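You operate a simulated robot arm through the tools that you are given. There is no shell and no other tool. Be economical: measure what you need, move in short steps, check, and stop when the job is done.

You are at the controls of a simulated robot arm. One attempt, no reset.

TASK
Try the sleeve from the bench on both posts, green and red, then tray it.
Fine: open the clear cover and leave it open; green only is PASS, neither is REWORK, both is SCRAP; stand it in the tray; the sleeves on the shelf stay. Hand force only on the gauges. Drop and damage nothing, leave nothing switched on.

It is judged by the outcome, as a careful person would: the job done as asked, and still so three seconds after it is handed in. It fails if anything else is knocked over, pushed out of place, dropped, spilled or broken. Lids that push on must go on centred and level and be pressed home; caps that screw on are set level and turned clockwise until they are tight.

THE ROBOT
A 7-joint arm with a two-finger parallel gripper, fixed in place. Base frame: the origin is at the foot of the arm, x ahead of it, y to its left, z up; the work surface is at about z = 80. Units: cm, rad, N and s.
With the tool pointing down near the work surface it reaches from about 24 to 68 cm from the base axis. Its first joint turns from -1.152 to 1.152 rad. Payload 2.4 kg.
The TCP is the grasp point between the finger pads, 3 cm short of the fingertips. In the tool frame z runs along the fingers and y along their closing line. The gripper opens to 9.4 cm. The fingers are 2.8 cm wide and 1 cm thick; the gripper's body (5 by 9.6 cm) begins 5.5 cm behind the TCP.
Orientation is told as [roll, pitch, yaw] about the base's x, y, z axes, in that order, counted from this pose: with the fingers straight down and closing along the base's y, the tool's x points along the base's -x, its y along +y and its z along -z.

THE INTERFACE
- The arm moves only by the tool arm_command. Its arguments are lists of equal length, an entry for each row: "xyz": the shift along the base's x, y, z in cm, a list of three; "delta_rot": the turn, a rotation vector about the base's x, y, z in rad, a list of three. In form: {"xyz": [[tx, ty, tz], ...], "delta_rot": [[wx, wy, wz], ...]}. A call has 1 to 12 rows; each row shifts and turns the commanded pose from where the row before left it. "grip" is the gripper command, from -1 (fully open) to 1 (shut), values between in proportion, set as the call begins (left out, the last holds). Each row takes 0.2 s and may step no farther than 5 cm and 0.15 rad from the row before; otherwise, or with a gripper value out of range, the whole call is refused. Where a pose cannot be reached the arm comes as near as it can. A force on the tool above 90 N (or 10 N above the force at the start of the call, whichever is more), or a blocked arm, ends the call early, and 0.2 s more pass. Each finger travels about 15.3 cm/s and halts on what it meets, pressing with about 26 N; the grip force reading is that of the motor and also rises with nothing between the fingers. The clock runs only during rows and for 0.2 s after the last one: add rows that do not move to give the fingers time. It gives the time, the measured TCP pose, the force on the tool (base axes), the opening and the grip force at its end, in the units of the frame above (readings bear some noise).
- Cameras (640 x 400 px; columns grow to the right, rows downward): "scene" is fixed at [3.81, 47.3, 142.82]; the picture's right is [-0.79, -0.62, 0.00], its down [-0.39, 0.50, -0.78] and it looks along [0.48, -0.61, -0.63] (base axes); focal length 319 px, centre (320, 200). "wrist" rides on the gripper at [7.6, 1.4, -10.2] in the tool frame; the picture's right is [-0.18, 0.98, 0.00], its down [-0.75, -0.14, -0.64] and it looks along [-0.63, -0.12, 0.77] (tool axes); focal length 243 px, centre (320, 200). There is no depth. A picture from a camera that has moved, and an enlarged one, comes with that camera's place and axes in the base frame and with its lens. The place of the scene camera against the robot may be out by one fixed shift of up to 1.2 cm in any direction.
- camera(camera): a new picture of that camera. It takes no simulated time.
- close_up(camera, box): a new picture of the part [left, top, right, bottom] of that camera's present view, enlarged. It takes no simulated time.
- hand_in(): hands the job in; it is judged then, once.

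Work in short steps. Places have to be worked out from the pictures, the camera data and where the tool is seen: move nearer, look again, correct. Check each grasp and each placing, and mend what went wrong. You have 120 turns and 64 pictures in all, those below and enlarged ones among them. Open the gripper and draw the arm clear of the work before you hand the job in, unless the task says otherwise; then end with one line.

The tools are called after ">>>" by a JSON object that holds its "op" and its "data". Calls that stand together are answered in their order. arm_command: Moves the arm, as the interface text tells. Its arguments: {"type":"object","properties":{"xyz":{"type":"array"},"delta_rot":{"type":"array"},"grip":{"type":"number"}},"required":["xyz","delta_rot"]} The other tools are called the same way: camera (camera) takes a picture; close_up (camera, box) takes an enlarged picture of a part of a camera's view; hand_in () hands the job in.

At the start:

```text
time: 0.0
position: [38.38, 7.3, 114.5]
orientation: [0.0, 0.0, 0.0]
contact_force: [-0.2, -0.2, -0.5]
gripper_width: 9.4
gripper_force: 0.1
```

scene: 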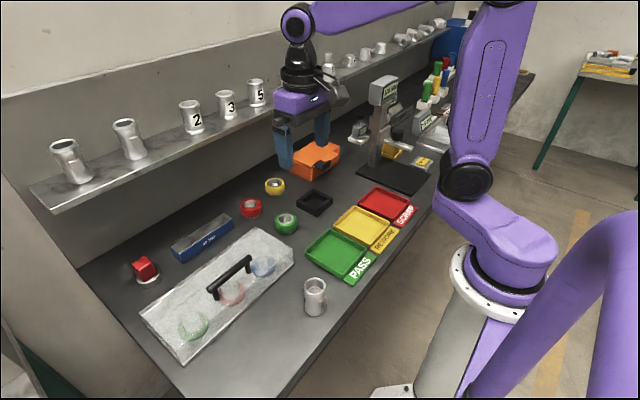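
wrist: 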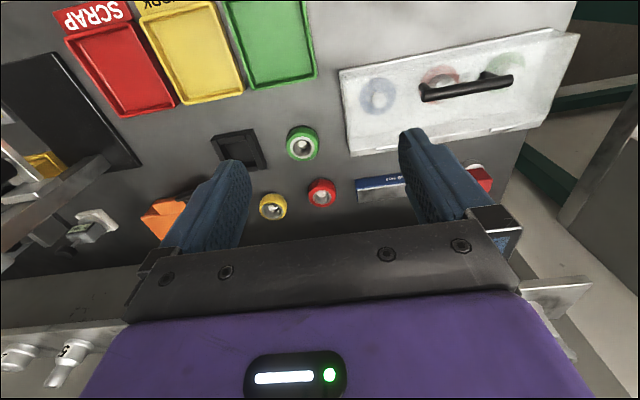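

I'll first enlarge the covered area, the loose coloured items and the sleeve to identify things.

>>> {"op": "close_up", "data": {"camera": "scene", "box": [120, 210, 340, 370]}}

>>> {"op": "close_up", "data": {"camera": "wrist", "box": [200, 20, 600, 230]}}

>>> {"op": "close_up", "data": {"camera": "scene", "box": [220, 160, 460, 310]}}

```text
2.50 times, centred on (230, 290) of scene
camera zoom: at [3.81, 47.3, 142.82], right [-0.79, -0.62, 0.0], down [-0.39, 0.5, -0.78], along [0.48, -0.61, -0.63], focal length 798 px, centre (545, -25)
```

zoom: 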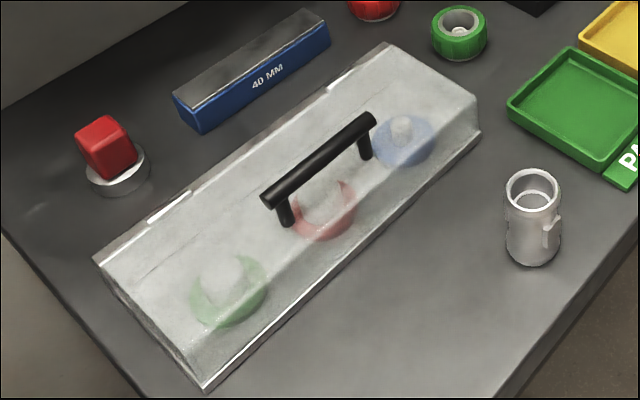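

```text
1.60 times, centred on (400, 125) of wrist
camera zoom: at [30.76, 8.71, 124.8], right [0.18, 0.98, 0.0], down [0.75, -0.14, 0.64], along [0.63, -0.12, -0.77], focal length 388 px, centre (192, 320)
```

zoom: 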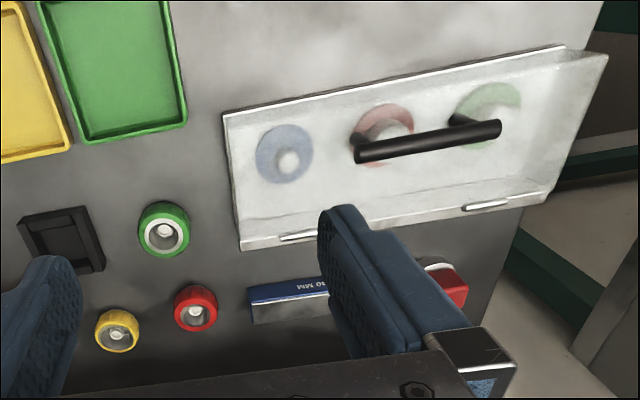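

```text
2.67 times, centred on (340, 235) of scene
camera zoom: at [3.81, 47.3, 142.82], right [-0.79, -0.62, 0.0], down [-0.39, 0.5, -0.78], along [0.48, -0.61, -0.63], focal length 851 px, centre (267, 107)
```

zoom: 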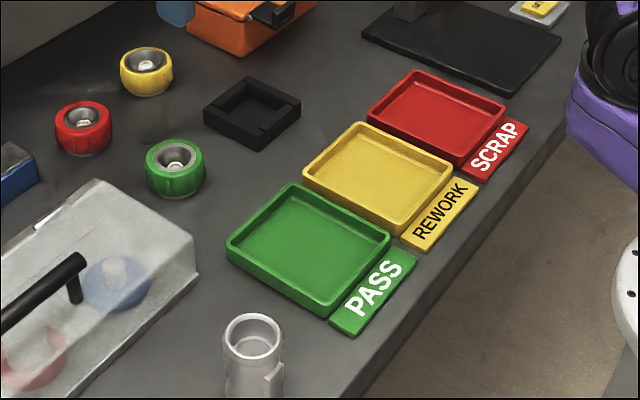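

The cover is a box about x 41–54, y 10–42, hinged at the far side. Its handle runs along y at about x 43.8, z 89.6, y 21–32, and the sleeve is near (29, 17). I'll move above the handle, yawing 90° so the fingers close along x.

>>> {"op": "arm_command", "data": {"xyz": [[0.5, 1.6, -0.8], [0.5, 1.6, -0.8], [0.5, 1.6, -0.8], [0.5, 1.6, -0.8], [0.5, 1.6, -0.8], [0.5, 1.6, -0.8], [0.5, 1.6, -0.8], [0.5, 1.6, -0.8], [0.5, 1.6, -0.8], [0.5, 1.6, -0.8], [0.42, 1.7, -0.8], [0, 0, 0]], "delta_rot": [[0, 0, 0.1428], [0, 0, 0.1428], [0, 0, 0.1428], [0, 0, 0.1428], [0, 0, 0.1428], [0, 0, 0.1428], [0, 0, 0.1428], [0, 0, 0.1428], [0, 0, 0.1428], [0, 0, 0.1428], [0, 0, 0.1428], [0, 0, 0]], "grip": 0}}

>>> {"op": "camera", "data": {"camera": "scene"}}

>>> {"op": "camera", "data": {"camera": "wrist"}}

```text
time: 2.6
position: [43.93, 25.08, 105.59]
orientation: [-0.001, 0.001, 1.575]
contact_force: [-0.3, 0.2, 0.4]
gripper_width: 4.71
gripper_force: 0.1
```

```text
58 pictures are left
```

scene: 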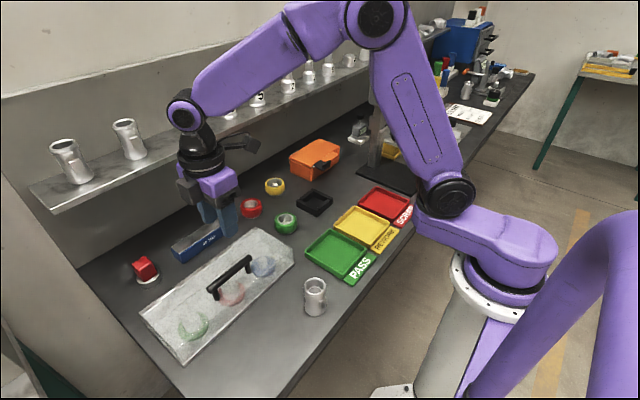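

```text
57 pictures are left
camera wrist: at [42.48, 17.41, 115.92], right [-0.98, 0.18, 0.0], down [0.14, 0.75, 0.64], along [0.12, 0.63, -0.77], focal length 243 px, centre (320, 200)
```

wrist: 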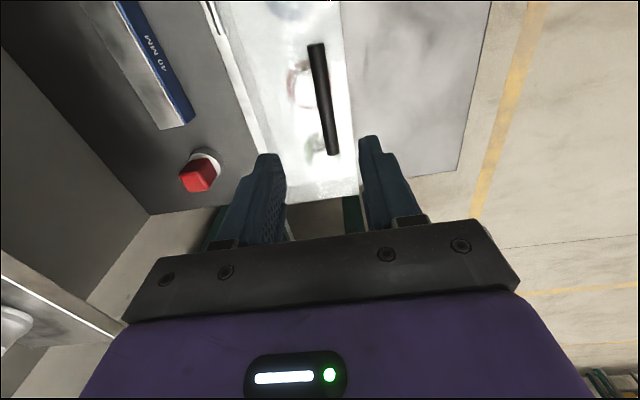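

The bar measures x≈43.6, y 20.8–31.8, z≈89.6, and the tool is nearly centred over it. I'll descend to z≈94 and check.

>>> {"op": "arm_command", "data": {"xyz": [[-0.3, 0, -3], [0, 0, -3], [0, 0, -3], [0, 0, -2.5], [0, 0, 0]], "delta_rot": [[0, 0, 0], [0, 0, 0], [0, 0, 0], [0, 0, 0], [0, 0, 0]]}}

>>> {"op": "camera", "data": {"camera": "wrist"}}

>>> {"op": "close_up", "data": {"camera": "scene", "box": [120, 170, 320, 370]}}

```text
time: 3.8
position: [43.48, 25.07, 94.17]
orientation: [0.0, -0.001, 1.57]
contact_force: [-0.1, 0.1, -0.9]
gripper_width: 4.7
gripper_force: 0.0
```

```text
56 pictures are left
camera wrist: at [41.98, 17.31, 104.49], right [-0.98, 0.18, 0.0], down [0.14, 0.75, 0.64], along [0.12, 0.63, -0.77], focal length 243 px, centre (320, 200)
```

wrist: 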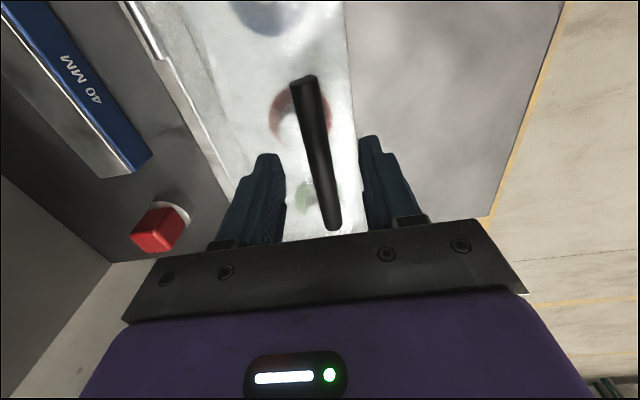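

```text
2.00 times, centred on (220, 270) of scene
camera zoom: at [3.81, 47.3, 142.82], right [-0.79, -0.62, 0.0], down [-0.39, 0.5, -0.78], along [0.48, -0.61, -0.63], focal length 638 px, centre (520, 60)
```

zoom: 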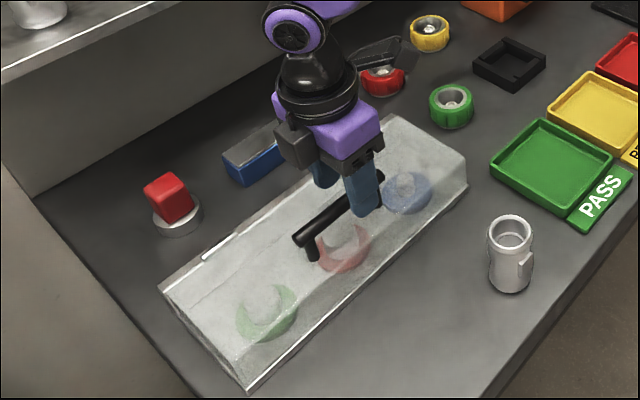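

The bar is between the fingers at x≈43.6, z≈90. I'll lower to z≈91 and close on it.

>>> {"op": "arm_command", "data": {"xyz": [[0.1, 0, -1.6], [0, 0, -1.5], [0, 0, 0]], "delta_rot": [[0, 0, 0], [0, 0, 0], [0, 0, 0]]}}

>>> {"op": "arm_command", "data": {"xyz": [[0, 0, 0], [0, 0, 0], [0, 0, 0]], "delta_rot": [[0, 0, 0], [0, 0, 0], [0, 0, 0]], "grip": 1}}

```text
time: 4.6
position: [43.63, 24.79, 91.1]
orientation: [0.001, -0.001, 1.57]
contact_force: [0.2, 0.1, -0.1]
gripper_width: 4.75
gripper_force: 0.0
```

```text
time: 5.4
position: [43.43, 24.91, 91.12]
orientation: [0.0, 0.002, 1.572]
contact_force: [-13.3, -2.1, 13.3]
gripper_width: 1.82
gripper_force: 45.2
```

The bar is held at width 1.8. I'll lift a small way along the estimated arc and read the forces.

>>> {"op": "arm_command", "data": {"xyz": [[0.22, 0, 0.5], [0.25, 0, 0.5], [0.27, 0, 0.5], [0, 0, 0]], "delta_rot": [[0, 0, 0], [0, 0, 0], [0, 0, 0], [0, 0, 0]]}}

>>> {"op": "close_up", "data": {"camera": "scene", "box": [120, 170, 320, 370]}}

```text
time: 6.4
position: [44.09, 24.95, 92.61]
orientation: [0.008, 0.004, 1.57]
contact_force: [-31.3, -0.6, 13.4]
gripper_width: 1.5
gripper_force: 45.4
```

```text
2.00 times, centred on (220, 270) of scene
camera zoom: at [3.71, 47.28, 142.83], right [-0.79, -0.62, 0.0], down [-0.39, 0.5, -0.78], along [0.48, -0.61, -0.63], focal length 638 px, centre (520, 60)
```

zoom: 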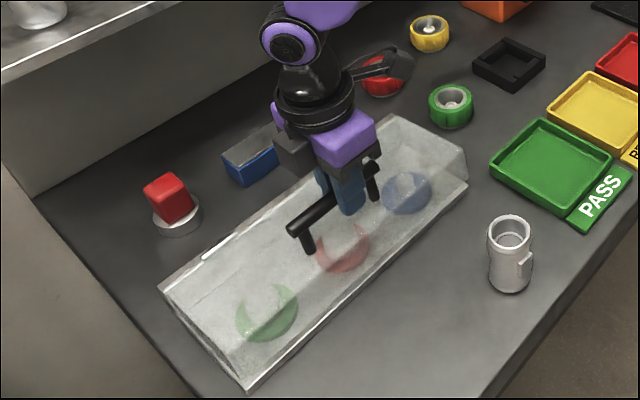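

The handle is rising, and the −x force says I'm pushing a little too far in +x. I'll continue mainly upward.

>>> {"op": "arm_command", "data": {"xyz": [[-0.1, 0, 0.6], [0.1, 0, 0.6], [0.15, 0, 0.6], [0, 0, 0]], "delta_rot": [[0, 0, 0], [0, 0, 0], [0, 0, 0], [0, 0, 0]]}}

>>> {"op": "close_up", "data": {"camera": "scene", "box": [120, 170, 320, 370]}}

```text
time: 7.4
position: [44.95, 24.92, 94.31]
orientation: [-0.009, -0.004, 1.572]
contact_force: [37.0, -0.7, -32.4]
gripper_width: 1.56
gripper_force: 45.2
```

```text
2.00 times, centred on (220, 270) of scene
camera zoom: at [3.96, 47.32, 142.81], right [-0.79, -0.62, 0.0], down [-0.39, 0.5, -0.78], along [0.48, -0.61, -0.63], focal length 638 px, centre (520, 60)
```

zoom: 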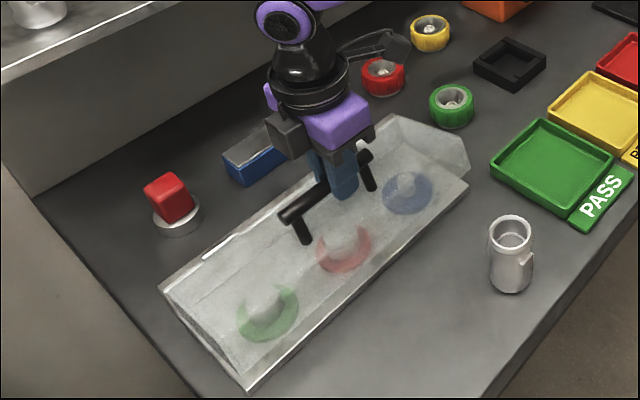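

The handle follows an arc and the force now asks for more +x. I'll correct and continue with a steeper +x share.

>>> {"op": "arm_command", "data": {"xyz": [[0.5, 0, 0.1], [0.4, 0, 0.5], [0.42, 0, 0.5], [0, 0, 0]], "delta_rot": [[0, 0, 0], [0, 0, 0], [0, 0, 0], [0, 0, 0]]}}

```text
time: 8.4
position: [45.93, 25.01, 95.39]
orientation: [0.002, 0.002, 1.568]
contact_force: [18.2, -7.4, -25.1]
gripper_width: 1.53
gripper_force: 45.3
```

The force agrees with the refined arc (hinge near x 53.7, z 86). I'll continue along it.

>>> {"op": "arm_command", "data": {"xyz": [[0.5, 0, 0.35], [0.47, 0, 0.35], [0.47, 0, 0.33], [0.48, 0, 0.32], [0, 0, 0]], "delta_rot": [[0, 0, 0], [0, 0, 0], [0, 0, 0], [0, 0, 0], [0, 0, 0]]}}

>>> {"op": "camera", "data": {"camera": "scene"}}

```text
time: 9.6
position: [47.64, 25.01, 96.81]
orientation: [0.001, -0.001, 1.57]
contact_force: [1.7, -8.4, -7.8]
gripper_width: 1.49
gripper_force: 45.0
```

```text
52 pictures are left
```

scene: 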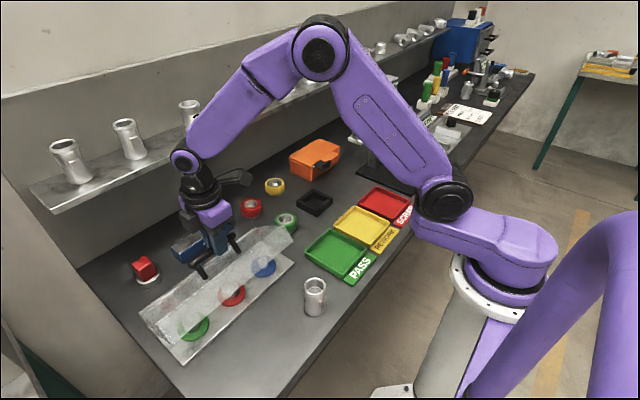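

Forces are low and the lid is about half open. I'll carry on along the arc.

>>> {"op": "arm_command", "data": {"xyz": [[0.48, 0, 0.3], [0.49, 0, 0.28], [0.5, 0, 0.25], [0.51, 0, 0.23], [0.52, 0, 0.2], [0.53, 0, 0.18], [0.53, 0, 0.15], [0, 0, 0]], "delta_rot": [[0, 0, 0], [0, 0, 0], [0, 0, 0], [0, 0, 0], [0, 0, 0], [0, 0, 0], [0, 0, 0], [0, 0, 0]]}}

>>> {"op": "camera", "data": {"camera": "scene"}}

```text
time: 11.4
position: [51.39, 24.97, 98.36]
orientation: [0.0, -0.001, 1.571]
contact_force: [-1.3, -2.4, -18.4]
gripper_width: 1.49
gripper_force: 45.1
```

```text
51 pictures are left
```

scene: 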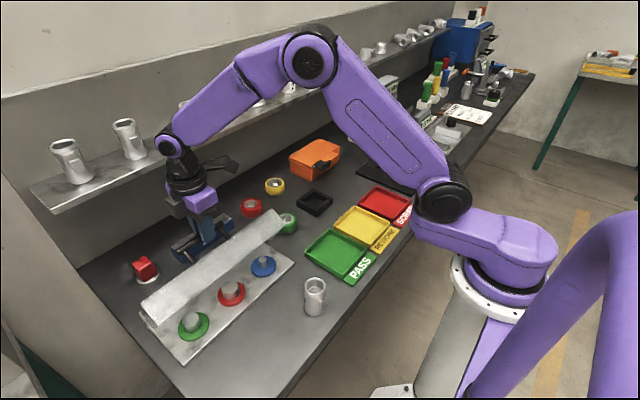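

The lid is about 60° open. I'll continue over the top, with a slight downward correction.

>>> {"op": "arm_command", "data": {"xyz": [[0.56, 0, 0.02], [0.56, 0, 0.05], [0.56, 0, 0.03], [0.56, 0, 0.0], [0.56, 0, -0.03], [0.56, 0, -0.06], [0.56, 0, -0.09], [0, 0, 0]], "delta_rot": [[0, 0, 0], [0, 0, 0], [0, 0, 0], [0, 0, 0], [0, 0, 0], [0, 0, 0], [0, 0, 0], [0, 0, 0]]}}

>>> {"op": "camera", "data": {"camera": "scene"}}

>>> {"op": "camera", "data": {"camera": "wrist"}}

```text
time: 13.2
position: [55.21, 25.07, 98.4]
orientation: [0.0, 0.001, 1.573]
contact_force: [-6.6, -8.0, -7.2]
gripper_width: 1.53
gripper_force: 45.4
```

```text
50 pictures are left
```

scene: 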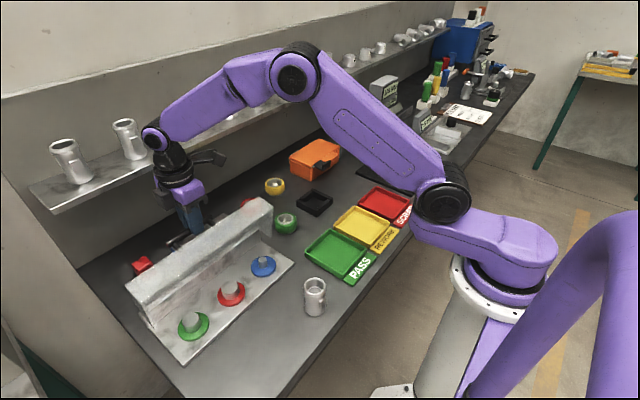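

```text
49 pictures are left
camera wrist: at [53.74, 17.35, 108.66], right [-0.98, 0.18, 0.0], down [0.14, 0.75, 0.64], along [0.12, 0.63, -0.77], focal length 243 px, centre (320, 200)
```

wrist: 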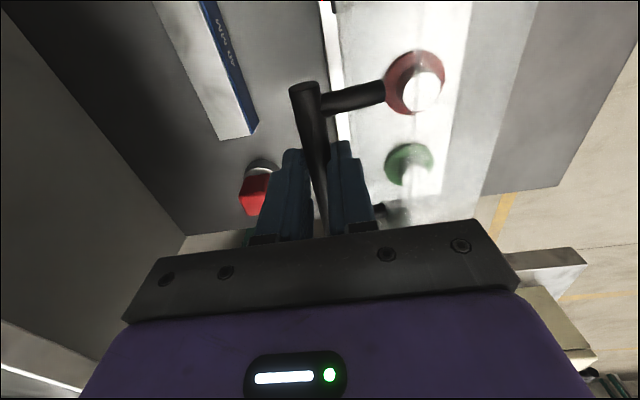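

The lid is near 80° with low forces. I'll continue, watching for the stop.

>>> {"op": "arm_command", "data": {"xyz": [[0.56, 0, -0.12], [0.55, 0, -0.12], [0.55, 0, -0.15], [0.54, 0, -0.17], [0, 0, 0]], "delta_rot": [[0, 0, 0], [0, 0, 0], [0, 0, 0], [0, 0, 0], [0, 0, 0]]}}

```text
time: 14.4
position: [57.3, 24.97, 97.59]
orientation: [0.005, 0.002, 1.571]
contact_force: [-9.1, -6.5, -17.9]
gripper_width: 1.46
gripper_force: 45.1
```

>>> {"op": "arm_command", "data": {"xyz": [[0.53, 0, -0.28], [0.52, 0, -0.22], [0.52, 0, -0.25], [0.5, 0, -0.27], [0, 0, 0]], "delta_rot": [[0, 0, 0], [0, 0, 0], [0, 0, 0], [0, 0, 0], [0, 0, 0]]}}

>>> {"op": "camera", "data": {"camera": "scene"}}

>>> {"op": "camera", "data": {"camera": "wrist"}}

```text
time: 15.6
position: [59.08, 25.04, 96.64]
orientation: [0.011, 0.006, 1.573]
contact_force: [-25.7, -4.8, -14.0]
gripper_width: 1.54
gripper_force: 45.2
```

```text
48 pictures are left
```

scene: 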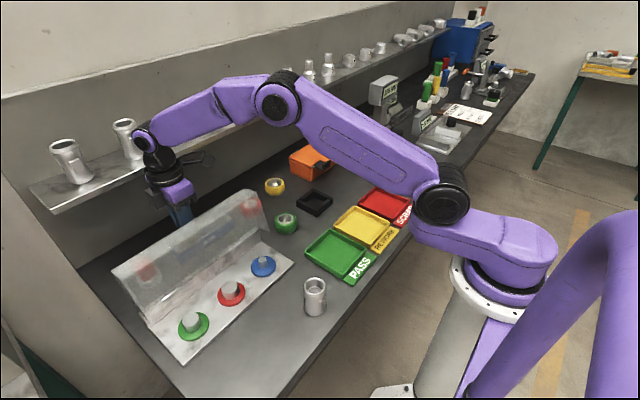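

```text
47 pictures are left
camera wrist: at [57.84, 17.44, 106.95], right [-0.98, 0.18, 0.01], down [0.15, 0.76, 0.64], along [0.11, 0.63, -0.77], focal length 243 px, centre (320, 200)
```

wrist: 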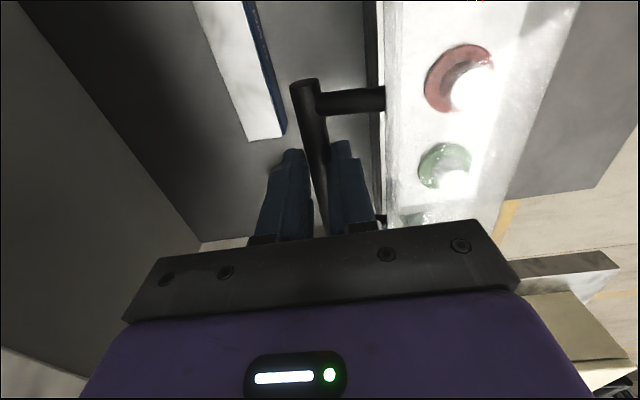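

The lid looks about 100° open and the x force is rising, so it may be near its stop. One small step more to check.

>>> {"op": "arm_command", "data": {"xyz": [[0.25, 0, -0.2], [0.25, 0, -0.2], [0, 0, 0]], "delta_rot": [[0, 0, 0], [0, 0, 0], [0, 0, 0]]}}

```text
time: 16.4
position: [59.29, 25.14, 96.63]
orientation: [0.024, 0.008, 1.574]
contact_force: [-54.7, -5.4, 26.2]
gripper_width: 1.52
gripper_force: 45.1
```

Force jumped: that's the stop. I'll back off, open slightly, and rise straight off the bar.

>>> {"op": "arm_command", "data": {"xyz": [[-0.25, 0, 0.15], [-0.25, 0, 0.2], [0, 0, 0]], "delta_rot": [[0, 0, 0], [0, 0, 0], [0, 0, 0]]}}

>>> {"op": "arm_command", "data": {"xyz": [[0, 0, 0], [0, 0, 0]], "delta_rot": [[0, 0, 0], [0, 0, 0]], "grip": 0.4}}

>>> {"op": "arm_command", "data": {"xyz": [[0, 0, 1], [0, 0, 2], [0, 0, 3], [0, 0, 3], [0, 0, 0]], "delta_rot": [[0, 0, 0], [0, 0, 0], [0, 0, 0], [0, 0, 0], [0, 0, 0]]}}

>>> {"op": "camera", "data": {"camera": "scene"}}

```text
time: 17.2
position: [59.22, 24.99, 96.5]
orientation: [0.013, 0.005, 1.573]
contact_force: [-29.0, 6.2, -4.5]
gripper_width: 1.54
gripper_force: 44.7
```

```text
time: 17.8
position: [59.64, 24.9, 96.78]
orientation: [-0.005, 0.0, 1.569]
contact_force: [0.1, -0.1, 0.6]
gripper_width: 2.81
gripper_force: 0.0
```

```text
time: 19.0
position: [59.36, 25.02, 105.75]
orientation: [0.0, 0.001, 1.57]
contact_force: [0.5, 0.4, -0.1]
gripper_width: 2.81
gripper_force: 0.1
```

```text
46 pictures are left
```

scene: 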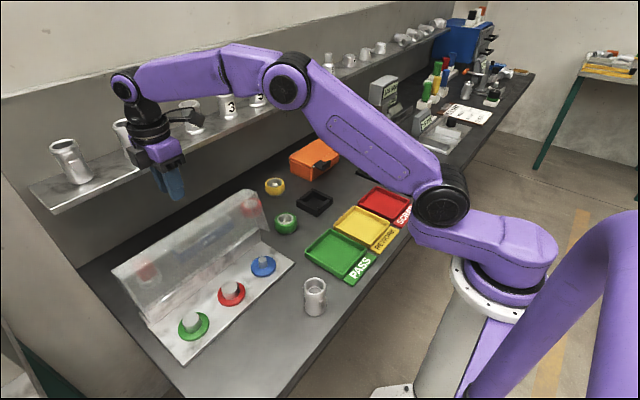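

The cover stays open. I'll retreat, yaw back to 0, and go to look at the sleeve from above.

>>> {"op": "arm_command", "data": {"xyz": [[-2.5, -0.6, 0], [-2.5, -0.6, 0], [-2.5, -0.6, 0], [-2.5, -0.6, 0], [-2.5, -0.6, 0], [-2.5, -0.6, 0], [-2.5, -0.6, 0], [-2.5, -0.6, 0], [-2.5, -0.6, 0], [-2.5, -0.6, 0], [-2.5, -1, 0], [0, 0, 0]], "delta_rot": [[0, 0, -0.1428], [0, 0, -0.1428], [0, 0, -0.1428], [0, 0, -0.1428], [0, 0, -0.1428], [0, 0, -0.1428], [0, 0, -0.1428], [0, 0, -0.1428], [0, 0, -0.1428], [0, 0, -0.1428], [0, 0, -0.1428], [0, 0, 0]], "grip": -0.7}}

>>> {"op": "camera", "data": {"camera": "wrist"}}

>>> {"op": "close_up", "data": {"camera": "scene", "box": [120, 170, 340, 370]}}

```text
time: 21.6
position: [32.09, 17.9, 105.69]
orientation: [-0.001, 0.0, -0.002]
contact_force: [0.2, 0.2, -0.8]
gripper_width: 7.97
gripper_force: 0.0
```

```text
45 pictures are left
camera wrist: at [24.52, 19.31, 115.99], right [0.19, 0.98, 0.0], down [0.75, -0.14, 0.64], along [0.63, -0.12, -0.77], focal length 243 px, centre (320, 200)
```

wrist: 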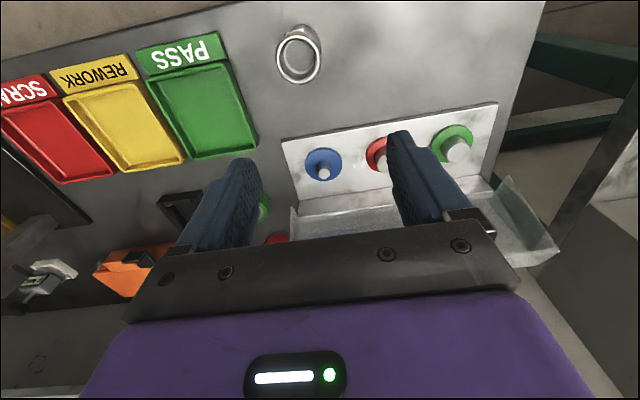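

```text
2.00 times, centred on (230, 270) of scene
camera zoom: at [3.81, 47.29, 142.82], right [-0.79, -0.62, 0.0], down [-0.39, 0.5, -0.78], along [0.48, -0.61, -0.63], focal length 638 px, centre (500, 60)
```

zoom: 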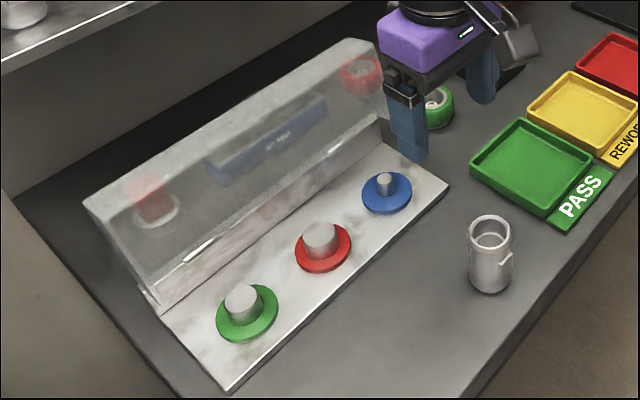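

>>> {"op": "close_up", "data": {"camera": "wrist", "box": [260, 10, 360, 90]}}

>>> {"op": "close_up", "data": {"camera": "scene", "box": [280, 260, 350, 330]}}

>>> {"op": "close_up", "data": {"camera": "wrist", "box": [280, 90, 520, 240]}}

```text
5.00 times, centred on (310, 50) of wrist
camera zoom: at [24.52, 19.31, 115.99], right [0.19, 0.98, 0.0], down [0.75, -0.14, 0.64], along [0.63, -0.12, -0.77], focal length 1213 px, centre (370, 950)
```

zoom: 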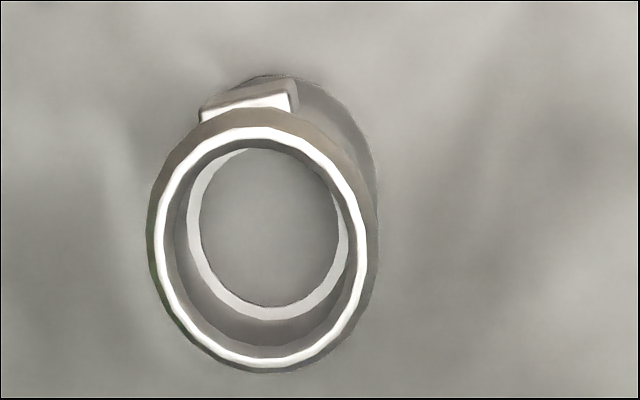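

```text
5.71 times, centred on (315, 295) of scene
camera zoom: at [3.81, 47.29, 142.82], right [-0.79, -0.62, 0.0], down [-0.39, 0.5, -0.78], along [0.48, -0.61, -0.63], focal length 1823 px, centre (349, -343)
```

zoom: 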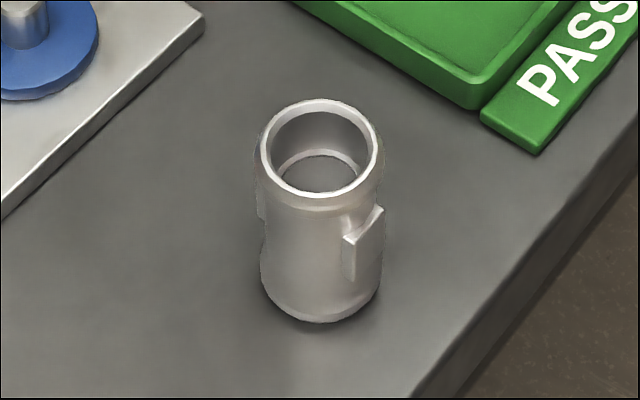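

```text
2.67 times, centred on (400, 165) of wrist
camera zoom: at [24.52, 19.31, 115.99], right [0.19, 0.98, 0.0], down [0.75, -0.14, 0.64], along [0.63, -0.12, -0.77], focal length 647 px, centre (107, 293)
```

zoom: 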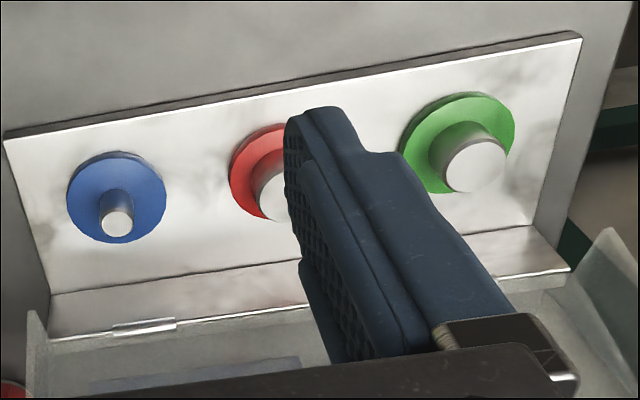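

The sleeve has a counterbore with a ledge inside. I'll look at the posts and shelf sleeves more finely before gripping.

>>> {"op": "close_up", "data": {"camera": "scene", "box": [40, 70, 280, 200]}}

>>> {"op": "close_up", "data": {"camera": "scene", "box": [170, 240, 290, 350]}}

```text
2.67 times, centred on (160, 135) of scene
camera zoom: at [3.81, 47.29, 142.82], right [-0.79, -0.62, 0.0], down [-0.39, 0.5, -0.78], along [0.48, -0.61, -0.63], focal length 851 px, centre (747, 373)
```

zoom: 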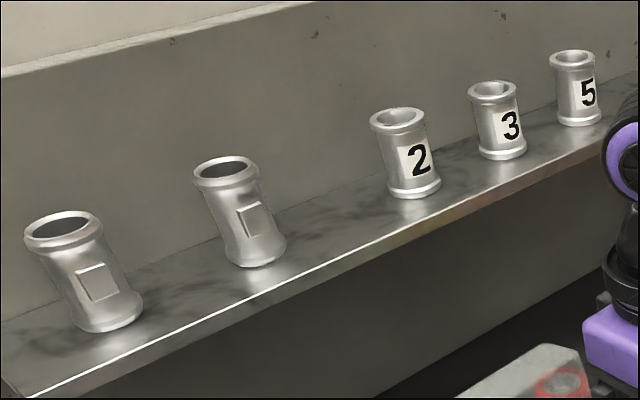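

```text
3.64 times, centred on (230, 295) of scene
camera zoom: at [3.81, 47.29, 142.82], right [-0.79, -0.62, 0.0], down [-0.39, 0.5, -0.78], along [0.48, -0.61, -0.63], focal length 1160 px, centre (647, -146)
```

zoom: 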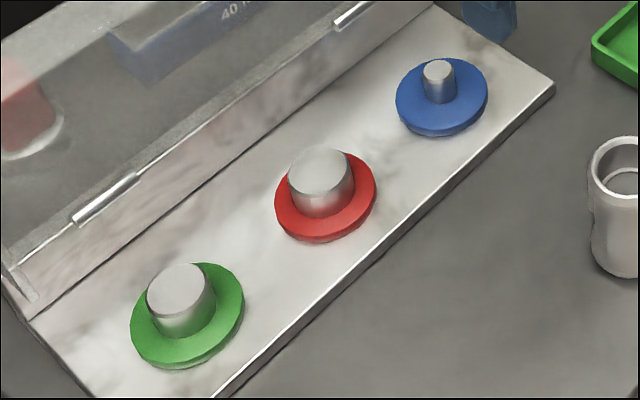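

The posts measure about 3.5 cm (green) and 3.9 cm (red), about 2 cm tall. The sleeve's bore is about 3.6 cm, and it stands at about (29.0, 16.2) with its top at z≈87.5. I'll move above it at z≈93 with the gripper open.

>>> {"op": "arm_command", "data": {"xyz": [[-1.0, -0.6, -3], [-1.0, -0.6, -3], [-1.1, -0.5, -3], [0, 0, -3.2], [0, 0, 0]], "delta_rot": [[0, 0, 0], [0, 0, 0], [0, 0, 0], [0, 0, 0], [0, 0, 0]]}}

>>> {"op": "camera", "data": {"camera": "wrist"}}

>>> {"op": "close_up", "data": {"camera": "scene", "box": [270, 210, 370, 330]}}

```text
time: 22.8
position: [28.94, 16.4, 93.5]
orientation: [0.001, 0.002, -0.001]
contact_force: [0.4, 0.6, -1.2]
gripper_width: 8.0
gripper_force: 0.2
```

```text
38 pictures are left
camera wrist: at [21.21, 17.65, 103.78], right [0.18, 0.98, 0.0], down [0.75, -0.14, 0.64], along [0.63, -0.12, -0.77], focal length 243 px, centre (320, 200)
```

wrist: 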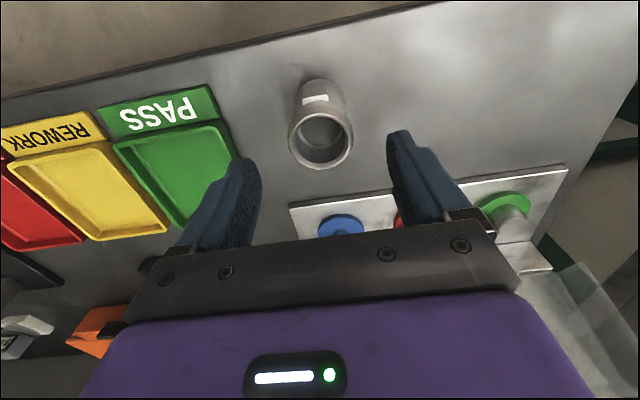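

```text
3.33 times, centred on (320, 270) of scene
camera zoom: at [3.81, 47.29, 142.82], right [-0.79, -0.62, 0.0], down [-0.39, 0.5, -0.78], along [0.48, -0.61, -0.63], focal length 1063 px, centre (320, -33)
```

zoom: 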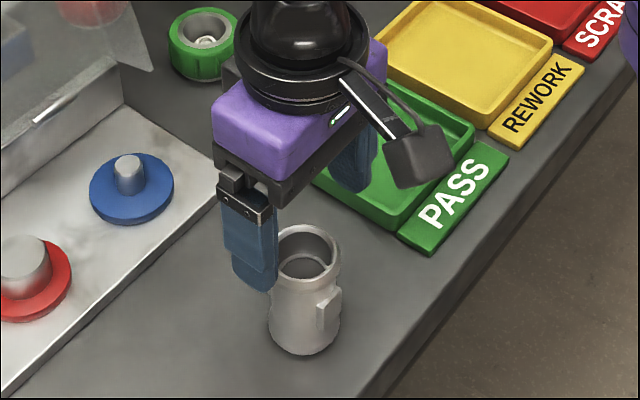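

The rim computes to (29.1, 16.2), so the tool is nearly centred. I'll descend to z≈85.2 with the fingers straddling it in y.

>>> {"op": "arm_command", "data": {"xyz": [[0.15, -0.2, -1], [0, 0, -2], [0, 0, -2], [0, 0, -2], [0, 0, -1.3], [0, 0, 0]], "delta_rot": [[0, 0, 0], [0, 0, 0], [0, 0, 0], [0, 0, 0], [0, 0, 0], [0, 0, 0]]}}

>>> {"op": "arm_command", "data": {"xyz": [[0, 0, 0], [0, 0, 0], [0, 0, 0], [0, 0, 0]], "delta_rot": [[0, 0, 0], [0, 0, 0], [0, 0, 0], [0, 0, 0]], "grip": 1}}

>>> {"op": "camera", "data": {"camera": "wrist"}}

```text
time: 24.2
position: [28.96, 16.06, 85.29]
orientation: [0.0, 0.0, 0.002]
contact_force: [0.5, 0.4, -0.8]
gripper_width: 8.02
gripper_force: 0.2
```

```text
time: 25.2
position: [29.09, 16.14, 85.41]
orientation: [0.0, 0.0, -0.002]
contact_force: [1.5, 0.1, 0.0]
gripper_width: 4.82
gripper_force: 26.1
```

```text
36 pictures are left
camera wrist: at [21.43, 17.52, 95.53], right [0.18, 0.98, 0.0], down [0.75, -0.14, 0.64], along [0.63, -0.12, -0.77], focal length 243 px, centre (320, 200)
```

wrist: 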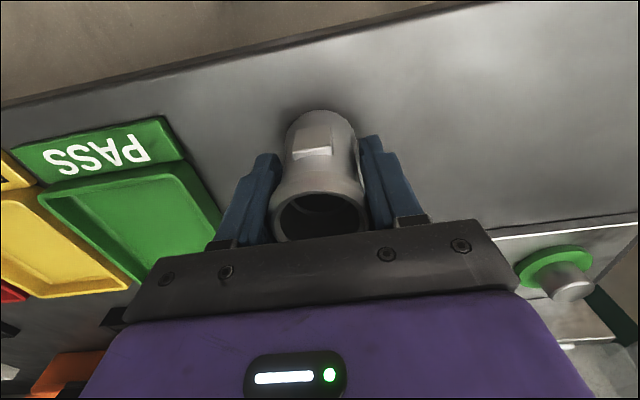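

The sleeve is gripped (4.8 cm, 26 N). I'll lift it and carry it to hover above the green post at about (45.2, 36.1).

>>> {"op": "arm_command", "data": {"xyz": [[0, 0, 2], [0, 0, 3], [0, 0, 3], [0, 0, 2], [0, 0, 0]], "delta_rot": [[0, 0, 0], [0, 0, 0], [0, 0, 0], [0, 0, 0], [0, 0, 0]]}}

>>> {"op": "arm_command", "data": {"xyz": [[2, 2.5, 0], [2, 2.5, 0], [2, 2.5, 0], [2, 2.5, 0], [2, 2.5, 0], [2, 2.5, 0], [2, 2.5, 0], [2.1, 2.5, 0], [0, 0, 0], [0, 0, 0]], "delta_rot": [[0, 0, 0], [0, 0, 0], [0, 0, 0], [0, 0, 0], [0, 0, 0], [0, 0, 0], [0, 0, 0], [0, 0, 0], [0, 0, 0], [0, 0, 0]]}}

>>> {"op": "camera", "data": {"camera": "wrist"}}

>>> {"op": "close_up", "data": {"camera": "scene", "box": [140, 220, 280, 360]}}

```text
time: 26.4
position: [29.14, 16.14, 95.27]
orientation: [0.001, 0.0, 0.001]
contact_force: [-0.1, 0.0, -4.0]
gripper_width: 4.79
gripper_force: 26.1
```

```text
time: 28.6
position: [45.26, 36.14, 95.3]
orientation: [0.0, 0.0, 0.001]
contact_force: [0.6, -0.2, -2.5]
gripper_width: 4.78
gripper_force: 26.2
```

```text
35 pictures are left
camera wrist: at [37.55, 37.57, 105.56], right [0.18, 0.98, 0.0], down [0.75, -0.14, 0.64], along [0.63, -0.12, -0.77], focal length 243 px, centre (320, 200)
```

wrist: 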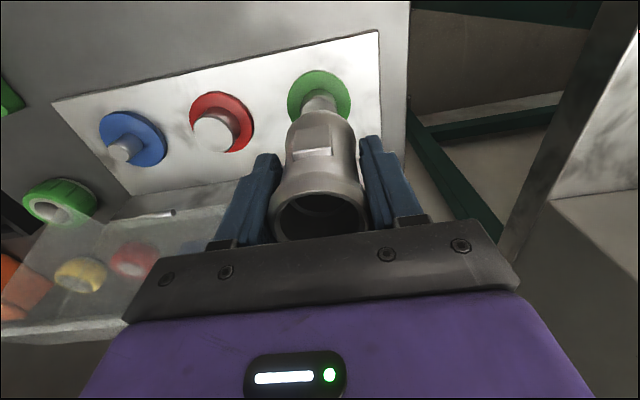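

```text
2.86 times, centred on (210, 290) of scene
camera zoom: at [3.82, 47.3, 142.82], right [-0.79, -0.62, 0.0], down [-0.39, 0.5, -0.78], along [0.48, -0.61, -0.63], focal length 911 px, centre (634, -57)
```

zoom: 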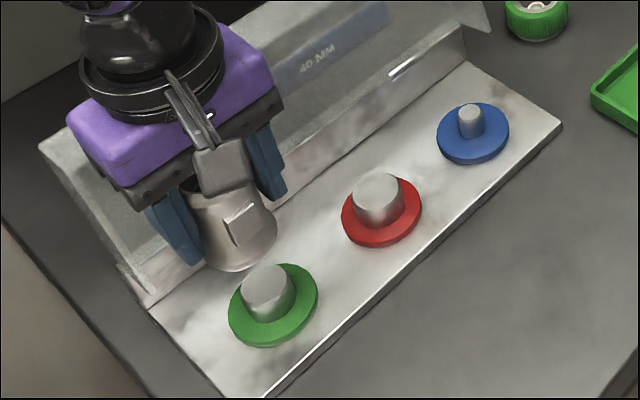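

I'll enlarge the wrist view to measure the sleeve bottom against the green post.

>>> {"op": "close_up", "data": {"camera": "wrist", "box": [260, 50, 380, 170]}}

>>> {"op": "close_up", "data": {"camera": "wrist", "box": [80, 60, 260, 180]}}

```text
3.33 times, centred on (320, 110) of wrist
camera zoom: at [37.55, 37.57, 105.56], right [0.18, 0.98, 0.0], down [0.75, -0.14, 0.64], along [0.63, -0.12, -0.77], focal length 809 px, centre (320, 500)
```

zoom: 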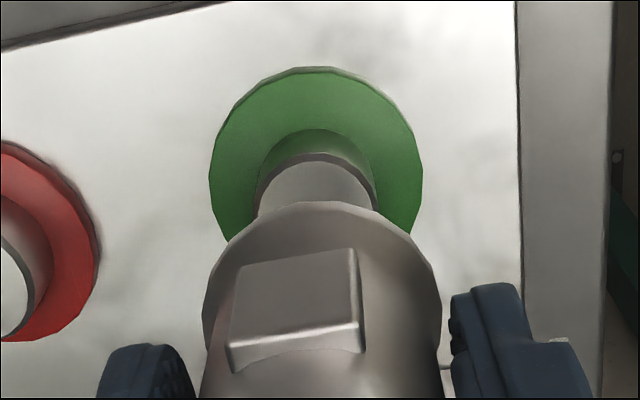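

```text
3.33 times, centred on (170, 120) of wrist
camera zoom: at [37.55, 37.57, 105.56], right [0.18, 0.98, 0.0], down [0.75, -0.14, 0.64], along [0.63, -0.12, -0.77], focal length 809 px, centre (820, 467)
```

zoom: 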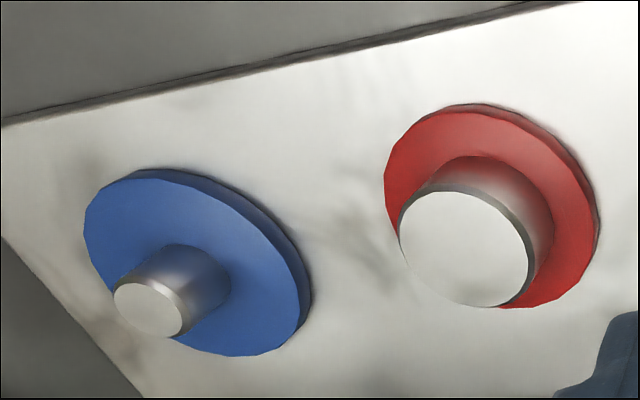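

By fitting circles, the green post axis is at about (45.45, 35.95) and the sleeve axis about (45.45, 36.08); the red axis is about (45.35, 25.9). The post top is at z≈84.4. I'll shift y −0.13 and lower to about 1 cm above the post.

>>> {"op": "arm_command", "data": {"xyz": [[0, -0.13, -1.5], [0, 0, -1.5], [0, 0, -1.3], [0, 0, 0]], "delta_rot": [[0, 0, 0], [0, 0, 0], [0, 0, 0], [0, 0, 0]]}}

>>> {"op": "close_up", "data": {"camera": "wrist", "box": [260, 50, 380, 170]}}

>>> {"op": "close_up", "data": {"camera": "scene", "box": [150, 250, 250, 350]}}

```text
time: 29.6
position: [45.06, 36.1, 91.02]
orientation: [-0.001, 0.0, 0.002]
contact_force: [-0.3, -1.1, -4.0]
gripper_width: 4.79
gripper_force: 25.8
```

```text
3.33 times, centred on (320, 110) of wrist
camera zoom: at [37.47, 37.46, 101.27], right [0.18, 0.98, 0.0], down [0.75, -0.14, 0.64], along [0.63, -0.12, -0.77], focal length 809 px, centre (320, 500)
```

zoom: 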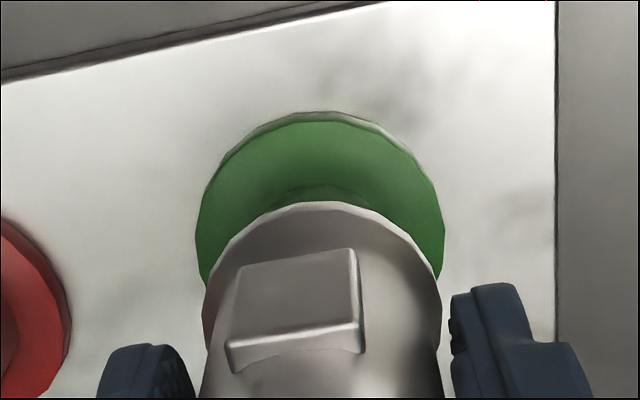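

```text
4.00 times, centred on (200, 300) of scene
camera zoom: at [3.82, 47.3, 142.82], right [-0.79, -0.62, 0.0], down [-0.39, 0.5, -0.78], along [0.48, -0.61, -0.63], focal length 1276 px, centre (800, -200)
```

zoom: 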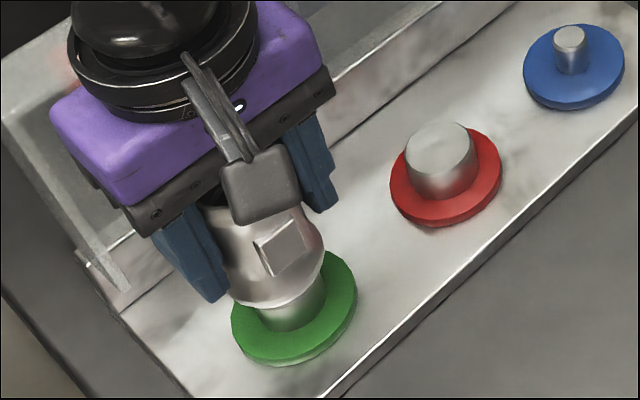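

The sleeve and post agree within about 0.15 cm. I'll add 0.1 in x and lower slowly, watching the force.

>>> {"op": "arm_command", "data": {"xyz": [[0.1, 0, -0.3], [0, 0, -0.3], [0, 0, -0.2], [0, 0, 0]], "delta_rot": [[0, 0, 0], [0, 0, 0], [0, 0, 0], [0, 0, 0]]}}

>>> {"op": "arm_command", "data": {"xyz": [[0, 0, -0.15], [0, 0, -0.15], [0, 0, 0]], "delta_rot": [[0, 0, 0], [0, 0, 0], [0, 0, 0]]}}

```text
time: 30.6
position: [45.25, 36.11, 90.16]
orientation: [0.0, -0.001, 0.001]
contact_force: [-0.1, 0.1, -3.9]
gripper_width: 4.82
gripper_force: 26.1
```

```text
time: 31.4
position: [45.18, 36.02, 89.91]
orientation: [-0.001, 0.001, 0.003]
contact_force: [0.7, -0.8, -4.0]
gripper_width: 4.81
gripper_force: 26.2
```

Still free, with only the sleeve's weight (−4 N). Continuing down in small steps.

>>> {"op": "arm_command", "data": {"xyz": [[0, 0, -0.1], [0, 0, -0.1], [0, 0, 0]], "delta_rot": [[0, 0, 0], [0, 0, 0], [0, 0, 0]]}}

>>> {"op": "arm_command", "data": {"xyz": [[0, 0, -0.1], [0, 0, -0.1], [0, 0, 0]], "delta_rot": [[0, 0, 0], [0, 0, 0], [0, 0, 0]]}}

>>> {"op": "arm_command", "data": {"xyz": [[0, 0, -0.1], [0, 0, 0]], "delta_rot": [[0, 0, 0], [0, 0, 0]]}}

```text
time: 32.2
position: [45.09, 36.09, 89.55]
orientation: [0.0, -0.002, -0.001]
contact_force: [0.2, -0.2, -3.3]
gripper_width: 4.79
gripper_force: 26.2
```

```text
time: 33.0
position: [45.22, 35.95, 89.39]
orientation: [-0.001, 0.001, 0.001]
contact_force: [-0.3, -0.3, -4.0]
gripper_width: 4.77
gripper_force: 25.8
```

```text
time: 33.6
position: [45.36, 36.0, 89.4]
orientation: [-0.001, -0.003, -0.002]
contact_force: [2.5, -2.0, -0.2]
gripper_width: 4.78
gripper_force: 26.2
```

First contact is with the bottom at z≈84.0. The side force pushes toward +x/−y, so I'll follow it while descending gently.

>>> {"op": "arm_command", "data": {"xyz": [[0.07, -0.06, 0], [0, 0, -0.1], [0, 0, 0]], "delta_rot": [[0, 0, 0], [0, 0, 0], [0, 0, 0]]}}

>>> {"op": "arm_command", "data": {"xyz": [[0, 0, -0.1], [0, 0, 0]], "delta_rot": [[0, 0, 0], [0, 0, 0]]}}

```text
time: 34.4
position: [45.25, 35.98, 89.31]
orientation: [0.003, -0.001, -0.001]
contact_force: [3.4, -1.5, 3.0]
gripper_width: 4.79
gripper_force: 25.7
```

```text
time: 35.0
position: [45.38, 36.11, 89.18]
orientation: [0.002, -0.002, 0.001]
contact_force: [7.8, -1.7, 6.4]
gripper_width: 4.77
gripper_force: 25.9
```

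It's sliding in on the chamfer and asking for more +x. I'll shift +0.1 x.

>>> {"op": "arm_command", "data": {"xyz": [[0.1, -0.03, 0], [0, 0, 0]], "delta_rot": [[0, 0, 0], [0, 0, 0]]}}

>>> {"op": "arm_command", "data": {"xyz": [[0.03, 0, -0.1], [0, 0, 0]], "delta_rot": [[0, 0, 0], [0, 0, 0]]}}

```text
time: 35.6
position: [45.39, 35.96, 89.23]
orientation: [0.001, 0.0, 0.003]
contact_force: [7.4, 1.0, 6.3]
gripper_width: 4.78
gripper_force: 25.8
```

```text
time: 36.2
position: [45.47, 36.03, 89.13]
orientation: [0.001, -0.001, 0.002]
contact_force: [6.8, 2.4, 7.5]
gripper_width: 4.81
gripper_force: 26.4
```

>>> {"op": "arm_command", "data": {"xyz": [[0.1, 0.03, 0], [0, 0, 0]], "delta_rot": [[0, 0, 0], [0, 0, 0]]}}

>>> {"op": "arm_command", "data": {"xyz": [[0.03, 0, -0.1], [0, 0, 0]], "delta_rot": [[0, 0, 0], [0, 0, 0]]}}

```text
time: 36.8
position: [45.43, 36.01, 89.03]
orientation: [-0.001, 0.002, 0.002]
contact_force: [1.1, 1.4, 13.2]
gripper_width: 4.81
gripper_force: 25.8
```

```text
time: 37.4
position: [45.38, 35.96, 88.95]
orientation: [-0.001, 0.001, 0.002]
contact_force: [-3.4, 0.8, 16.4]
gripper_width: 4.81
gripper_force: 26.1
```

The lateral force has crossed zero with 20 N net vertical. I'll trim x back slightly and see whether the force relaxes.

>>> {"op": "arm_command", "data": {"xyz": [[-0.04, 0.02, 0], [0, 0, 0]], "delta_rot": [[0, 0, 0], [0, 0, 0]]}}

>>> {"op": "close_up", "data": {"camera": "scene", "box": [150, 250, 250, 350]}}

>>> {"op": "close_up", "data": {"camera": "wrist", "box": [260, 50, 380, 170]}}

```text
time: 38.0
position: [45.53, 35.84, 88.94]
orientation: [0.0, 0.001, 0.001]
contact_force: [-4.0, 3.2, 15.6]
gripper_width: 4.83
gripper_force: 26.2
```

```text
4.00 times, centred on (200, 300) of scene
camera zoom: at [3.78, 47.28, 142.83], right [-0.79, -0.62, 0.0], down [-0.39, 0.5, -0.78], along [0.48, -0.61, -0.63], focal length 1276 px, centre (800, -200)
```

zoom: 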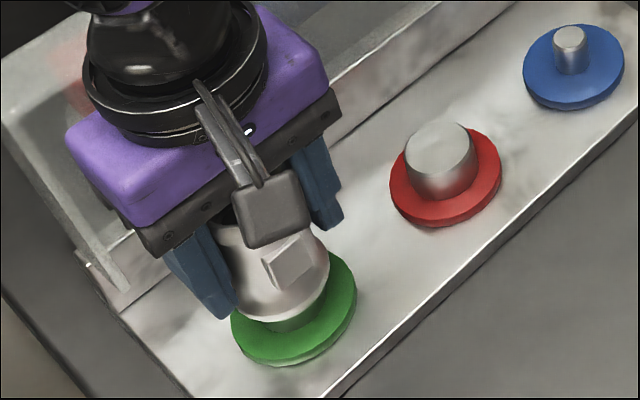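

```text
3.33 times, centred on (320, 110) of wrist
camera zoom: at [37.86, 37.36, 99.22], right [0.18, 0.98, 0.0], down [0.75, -0.14, 0.64], along [0.63, -0.12, -0.77], focal length 809 px, centre (320, 500)
```

zoom: 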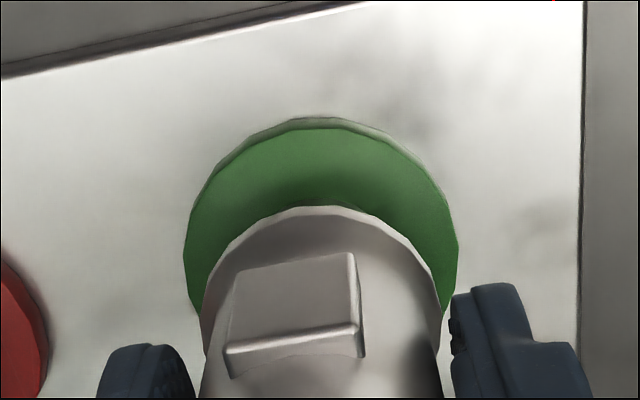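

The sleeve rests on the chamfer, near centre. I'll unload slightly and search laterally under light load.

>>> {"op": "arm_command", "data": {"xyz": [[0, 0, 0.12], [0, 0.03, 0], [0, 0, 0]], "delta_rot": [[0, 0, 0], [0, 0, 0], [0, 0, 0]]}}

>>> {"op": "arm_command", "data": {"xyz": [[-0.05, 0, 0], [0, 0, 0]], "delta_rot": [[0, 0, 0], [0, 0, 0]]}}

>>> {"op": "arm_command", "data": {"xyz": [[0, 0.04, 0], [0, 0, 0]], "delta_rot": [[0, 0, 0], [0, 0, 0]]}}

```text
time: 38.8
position: [45.5, 35.98, 88.92]
orientation: [-0.002, 0.003, 0.001]
contact_force: [0.0, 4.6, -2.7]
gripper_width: 4.78
gripper_force: 25.7
```

```text
time: 39.4
position: [45.51, 35.88, 88.98]
orientation: [-0.002, -0.001, 0.0]
contact_force: [0.2, 1.8, -3.1]
gripper_width: 4.8
gripper_force: 26.3
```

```text
time: 40.0
position: [45.58, 36.02, 89.11]
orientation: [-0.001, 0.0, -0.001]
contact_force: [-0.9, 0.0, -3.6]
gripper_width: 4.79
gripper_force: 25.9
```

Free at cmd z 89.05, with lateral forces near zero, so it's now centred. Lowering again.

>>> {"op": "arm_command", "data": {"xyz": [[0, 0, -0.08], [0, 0, 0]], "delta_rot": [[0, 0, 0], [0, 0, 0]]}}

>>> {"op": "arm_command", "data": {"xyz": [[0, 0, -0.08], [0, 0, 0]], "delta_rot": [[0, 0, 0], [0, 0, 0]]}}

```text
time: 40.6
position: [45.56, 36.05, 88.92]
orientation: [-0.002, -0.001, 0.0]
contact_force: [0.3, -3.5, -0.5]
gripper_width: 4.8
gripper_force: 26.0
```

```text
time: 41.2
position: [45.48, 36.01, 88.93]
orientation: [0.002, 0.001, 0.0]
contact_force: [-2.0, -6.1, 6.7]
gripper_width: 4.82
gripper_force: 26.2
```

It's pushing toward −y now, so I'll trim −0.05 y, −0.02 x and lower.

>>> {"op": "arm_command", "data": {"xyz": [[-0.02, -0.04, 0], [0, 0, 0]], "delta_rot": [[0, 0, 0], [0, 0, 0]]}}

>>> {"op": "arm_command", "data": {"xyz": [[0, 0, -0.06], [0, 0, 0]], "delta_rot": [[0, 0, 0], [0, 0, 0]]}}

```text
time: 41.8
position: [45.53, 35.95, 88.9]
orientation: [0.0, -0.002, 0.002]
contact_force: [1.6, -2.3, 2.3]
gripper_width: 4.76
gripper_force: 26.1
```

```text
time: 42.4
position: [45.61, 36.01, 88.82]
orientation: [0.001, -0.002, -0.001]
contact_force: [3.1, -3.2, 8.0]
gripper_width: 4.77
gripper_force: 26.0
```

Deeper at less force, so centring helps. I'll keep following.

>>> {"op": "arm_command", "data": {"xyz": [[0.02, -0.025, 0], [0, 0, 0]], "delta_rot": [[0, 0, 0], [0, 0, 0]]}}

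>>> {"op": "arm_command", "data": {"xyz": [[0.01, -0.01, -0.06], [0, 0, 0]], "delta_rot": [[0, 0, 0], [0, 0, 0]]}}

```text
time: 43.0
position: [45.46, 35.85, 88.91]
orientation: [0.002, -0.002, 0.001]
contact_force: [2.8, 0.4, 14.9]
gripper_width: 4.81
gripper_force: 25.9
```

```text
time: 43.6
position: [45.38, 35.95, 88.79]
orientation: [0.001, -0.002, 0.002]
contact_force: [2.3, 1.5, 17.7]
gripper_width: 4.81
gripper_force: 25.9
```

>>> {"op": "arm_command", "data": {"xyz": [[0.03, 0.02, 0], [0, 0, 0]], "delta_rot": [[0, 0, 0], [0, 0, 0]]}}

>>> {"op": "arm_command", "data": {"xyz": [[0.03, 0, 0], [0, 0, 0]], "delta_rot": [[0, 0, 0], [0, 0, 0]]}}

```text
time: 44.2
position: [45.5, 36.0, 88.8]
orientation: [-0.001, 0.0, -0.001]
contact_force: [3.0, 0.0, 17.5]
gripper_width: 4.81
gripper_force: 25.9
```

```text
time: 44.8
position: [45.42, 35.98, 88.92]
orientation: [-0.001, 0.0, 0.002]
contact_force: [0.8, 0.8, 19.0]
gripper_width: 4.77
gripper_force: 25.7
```

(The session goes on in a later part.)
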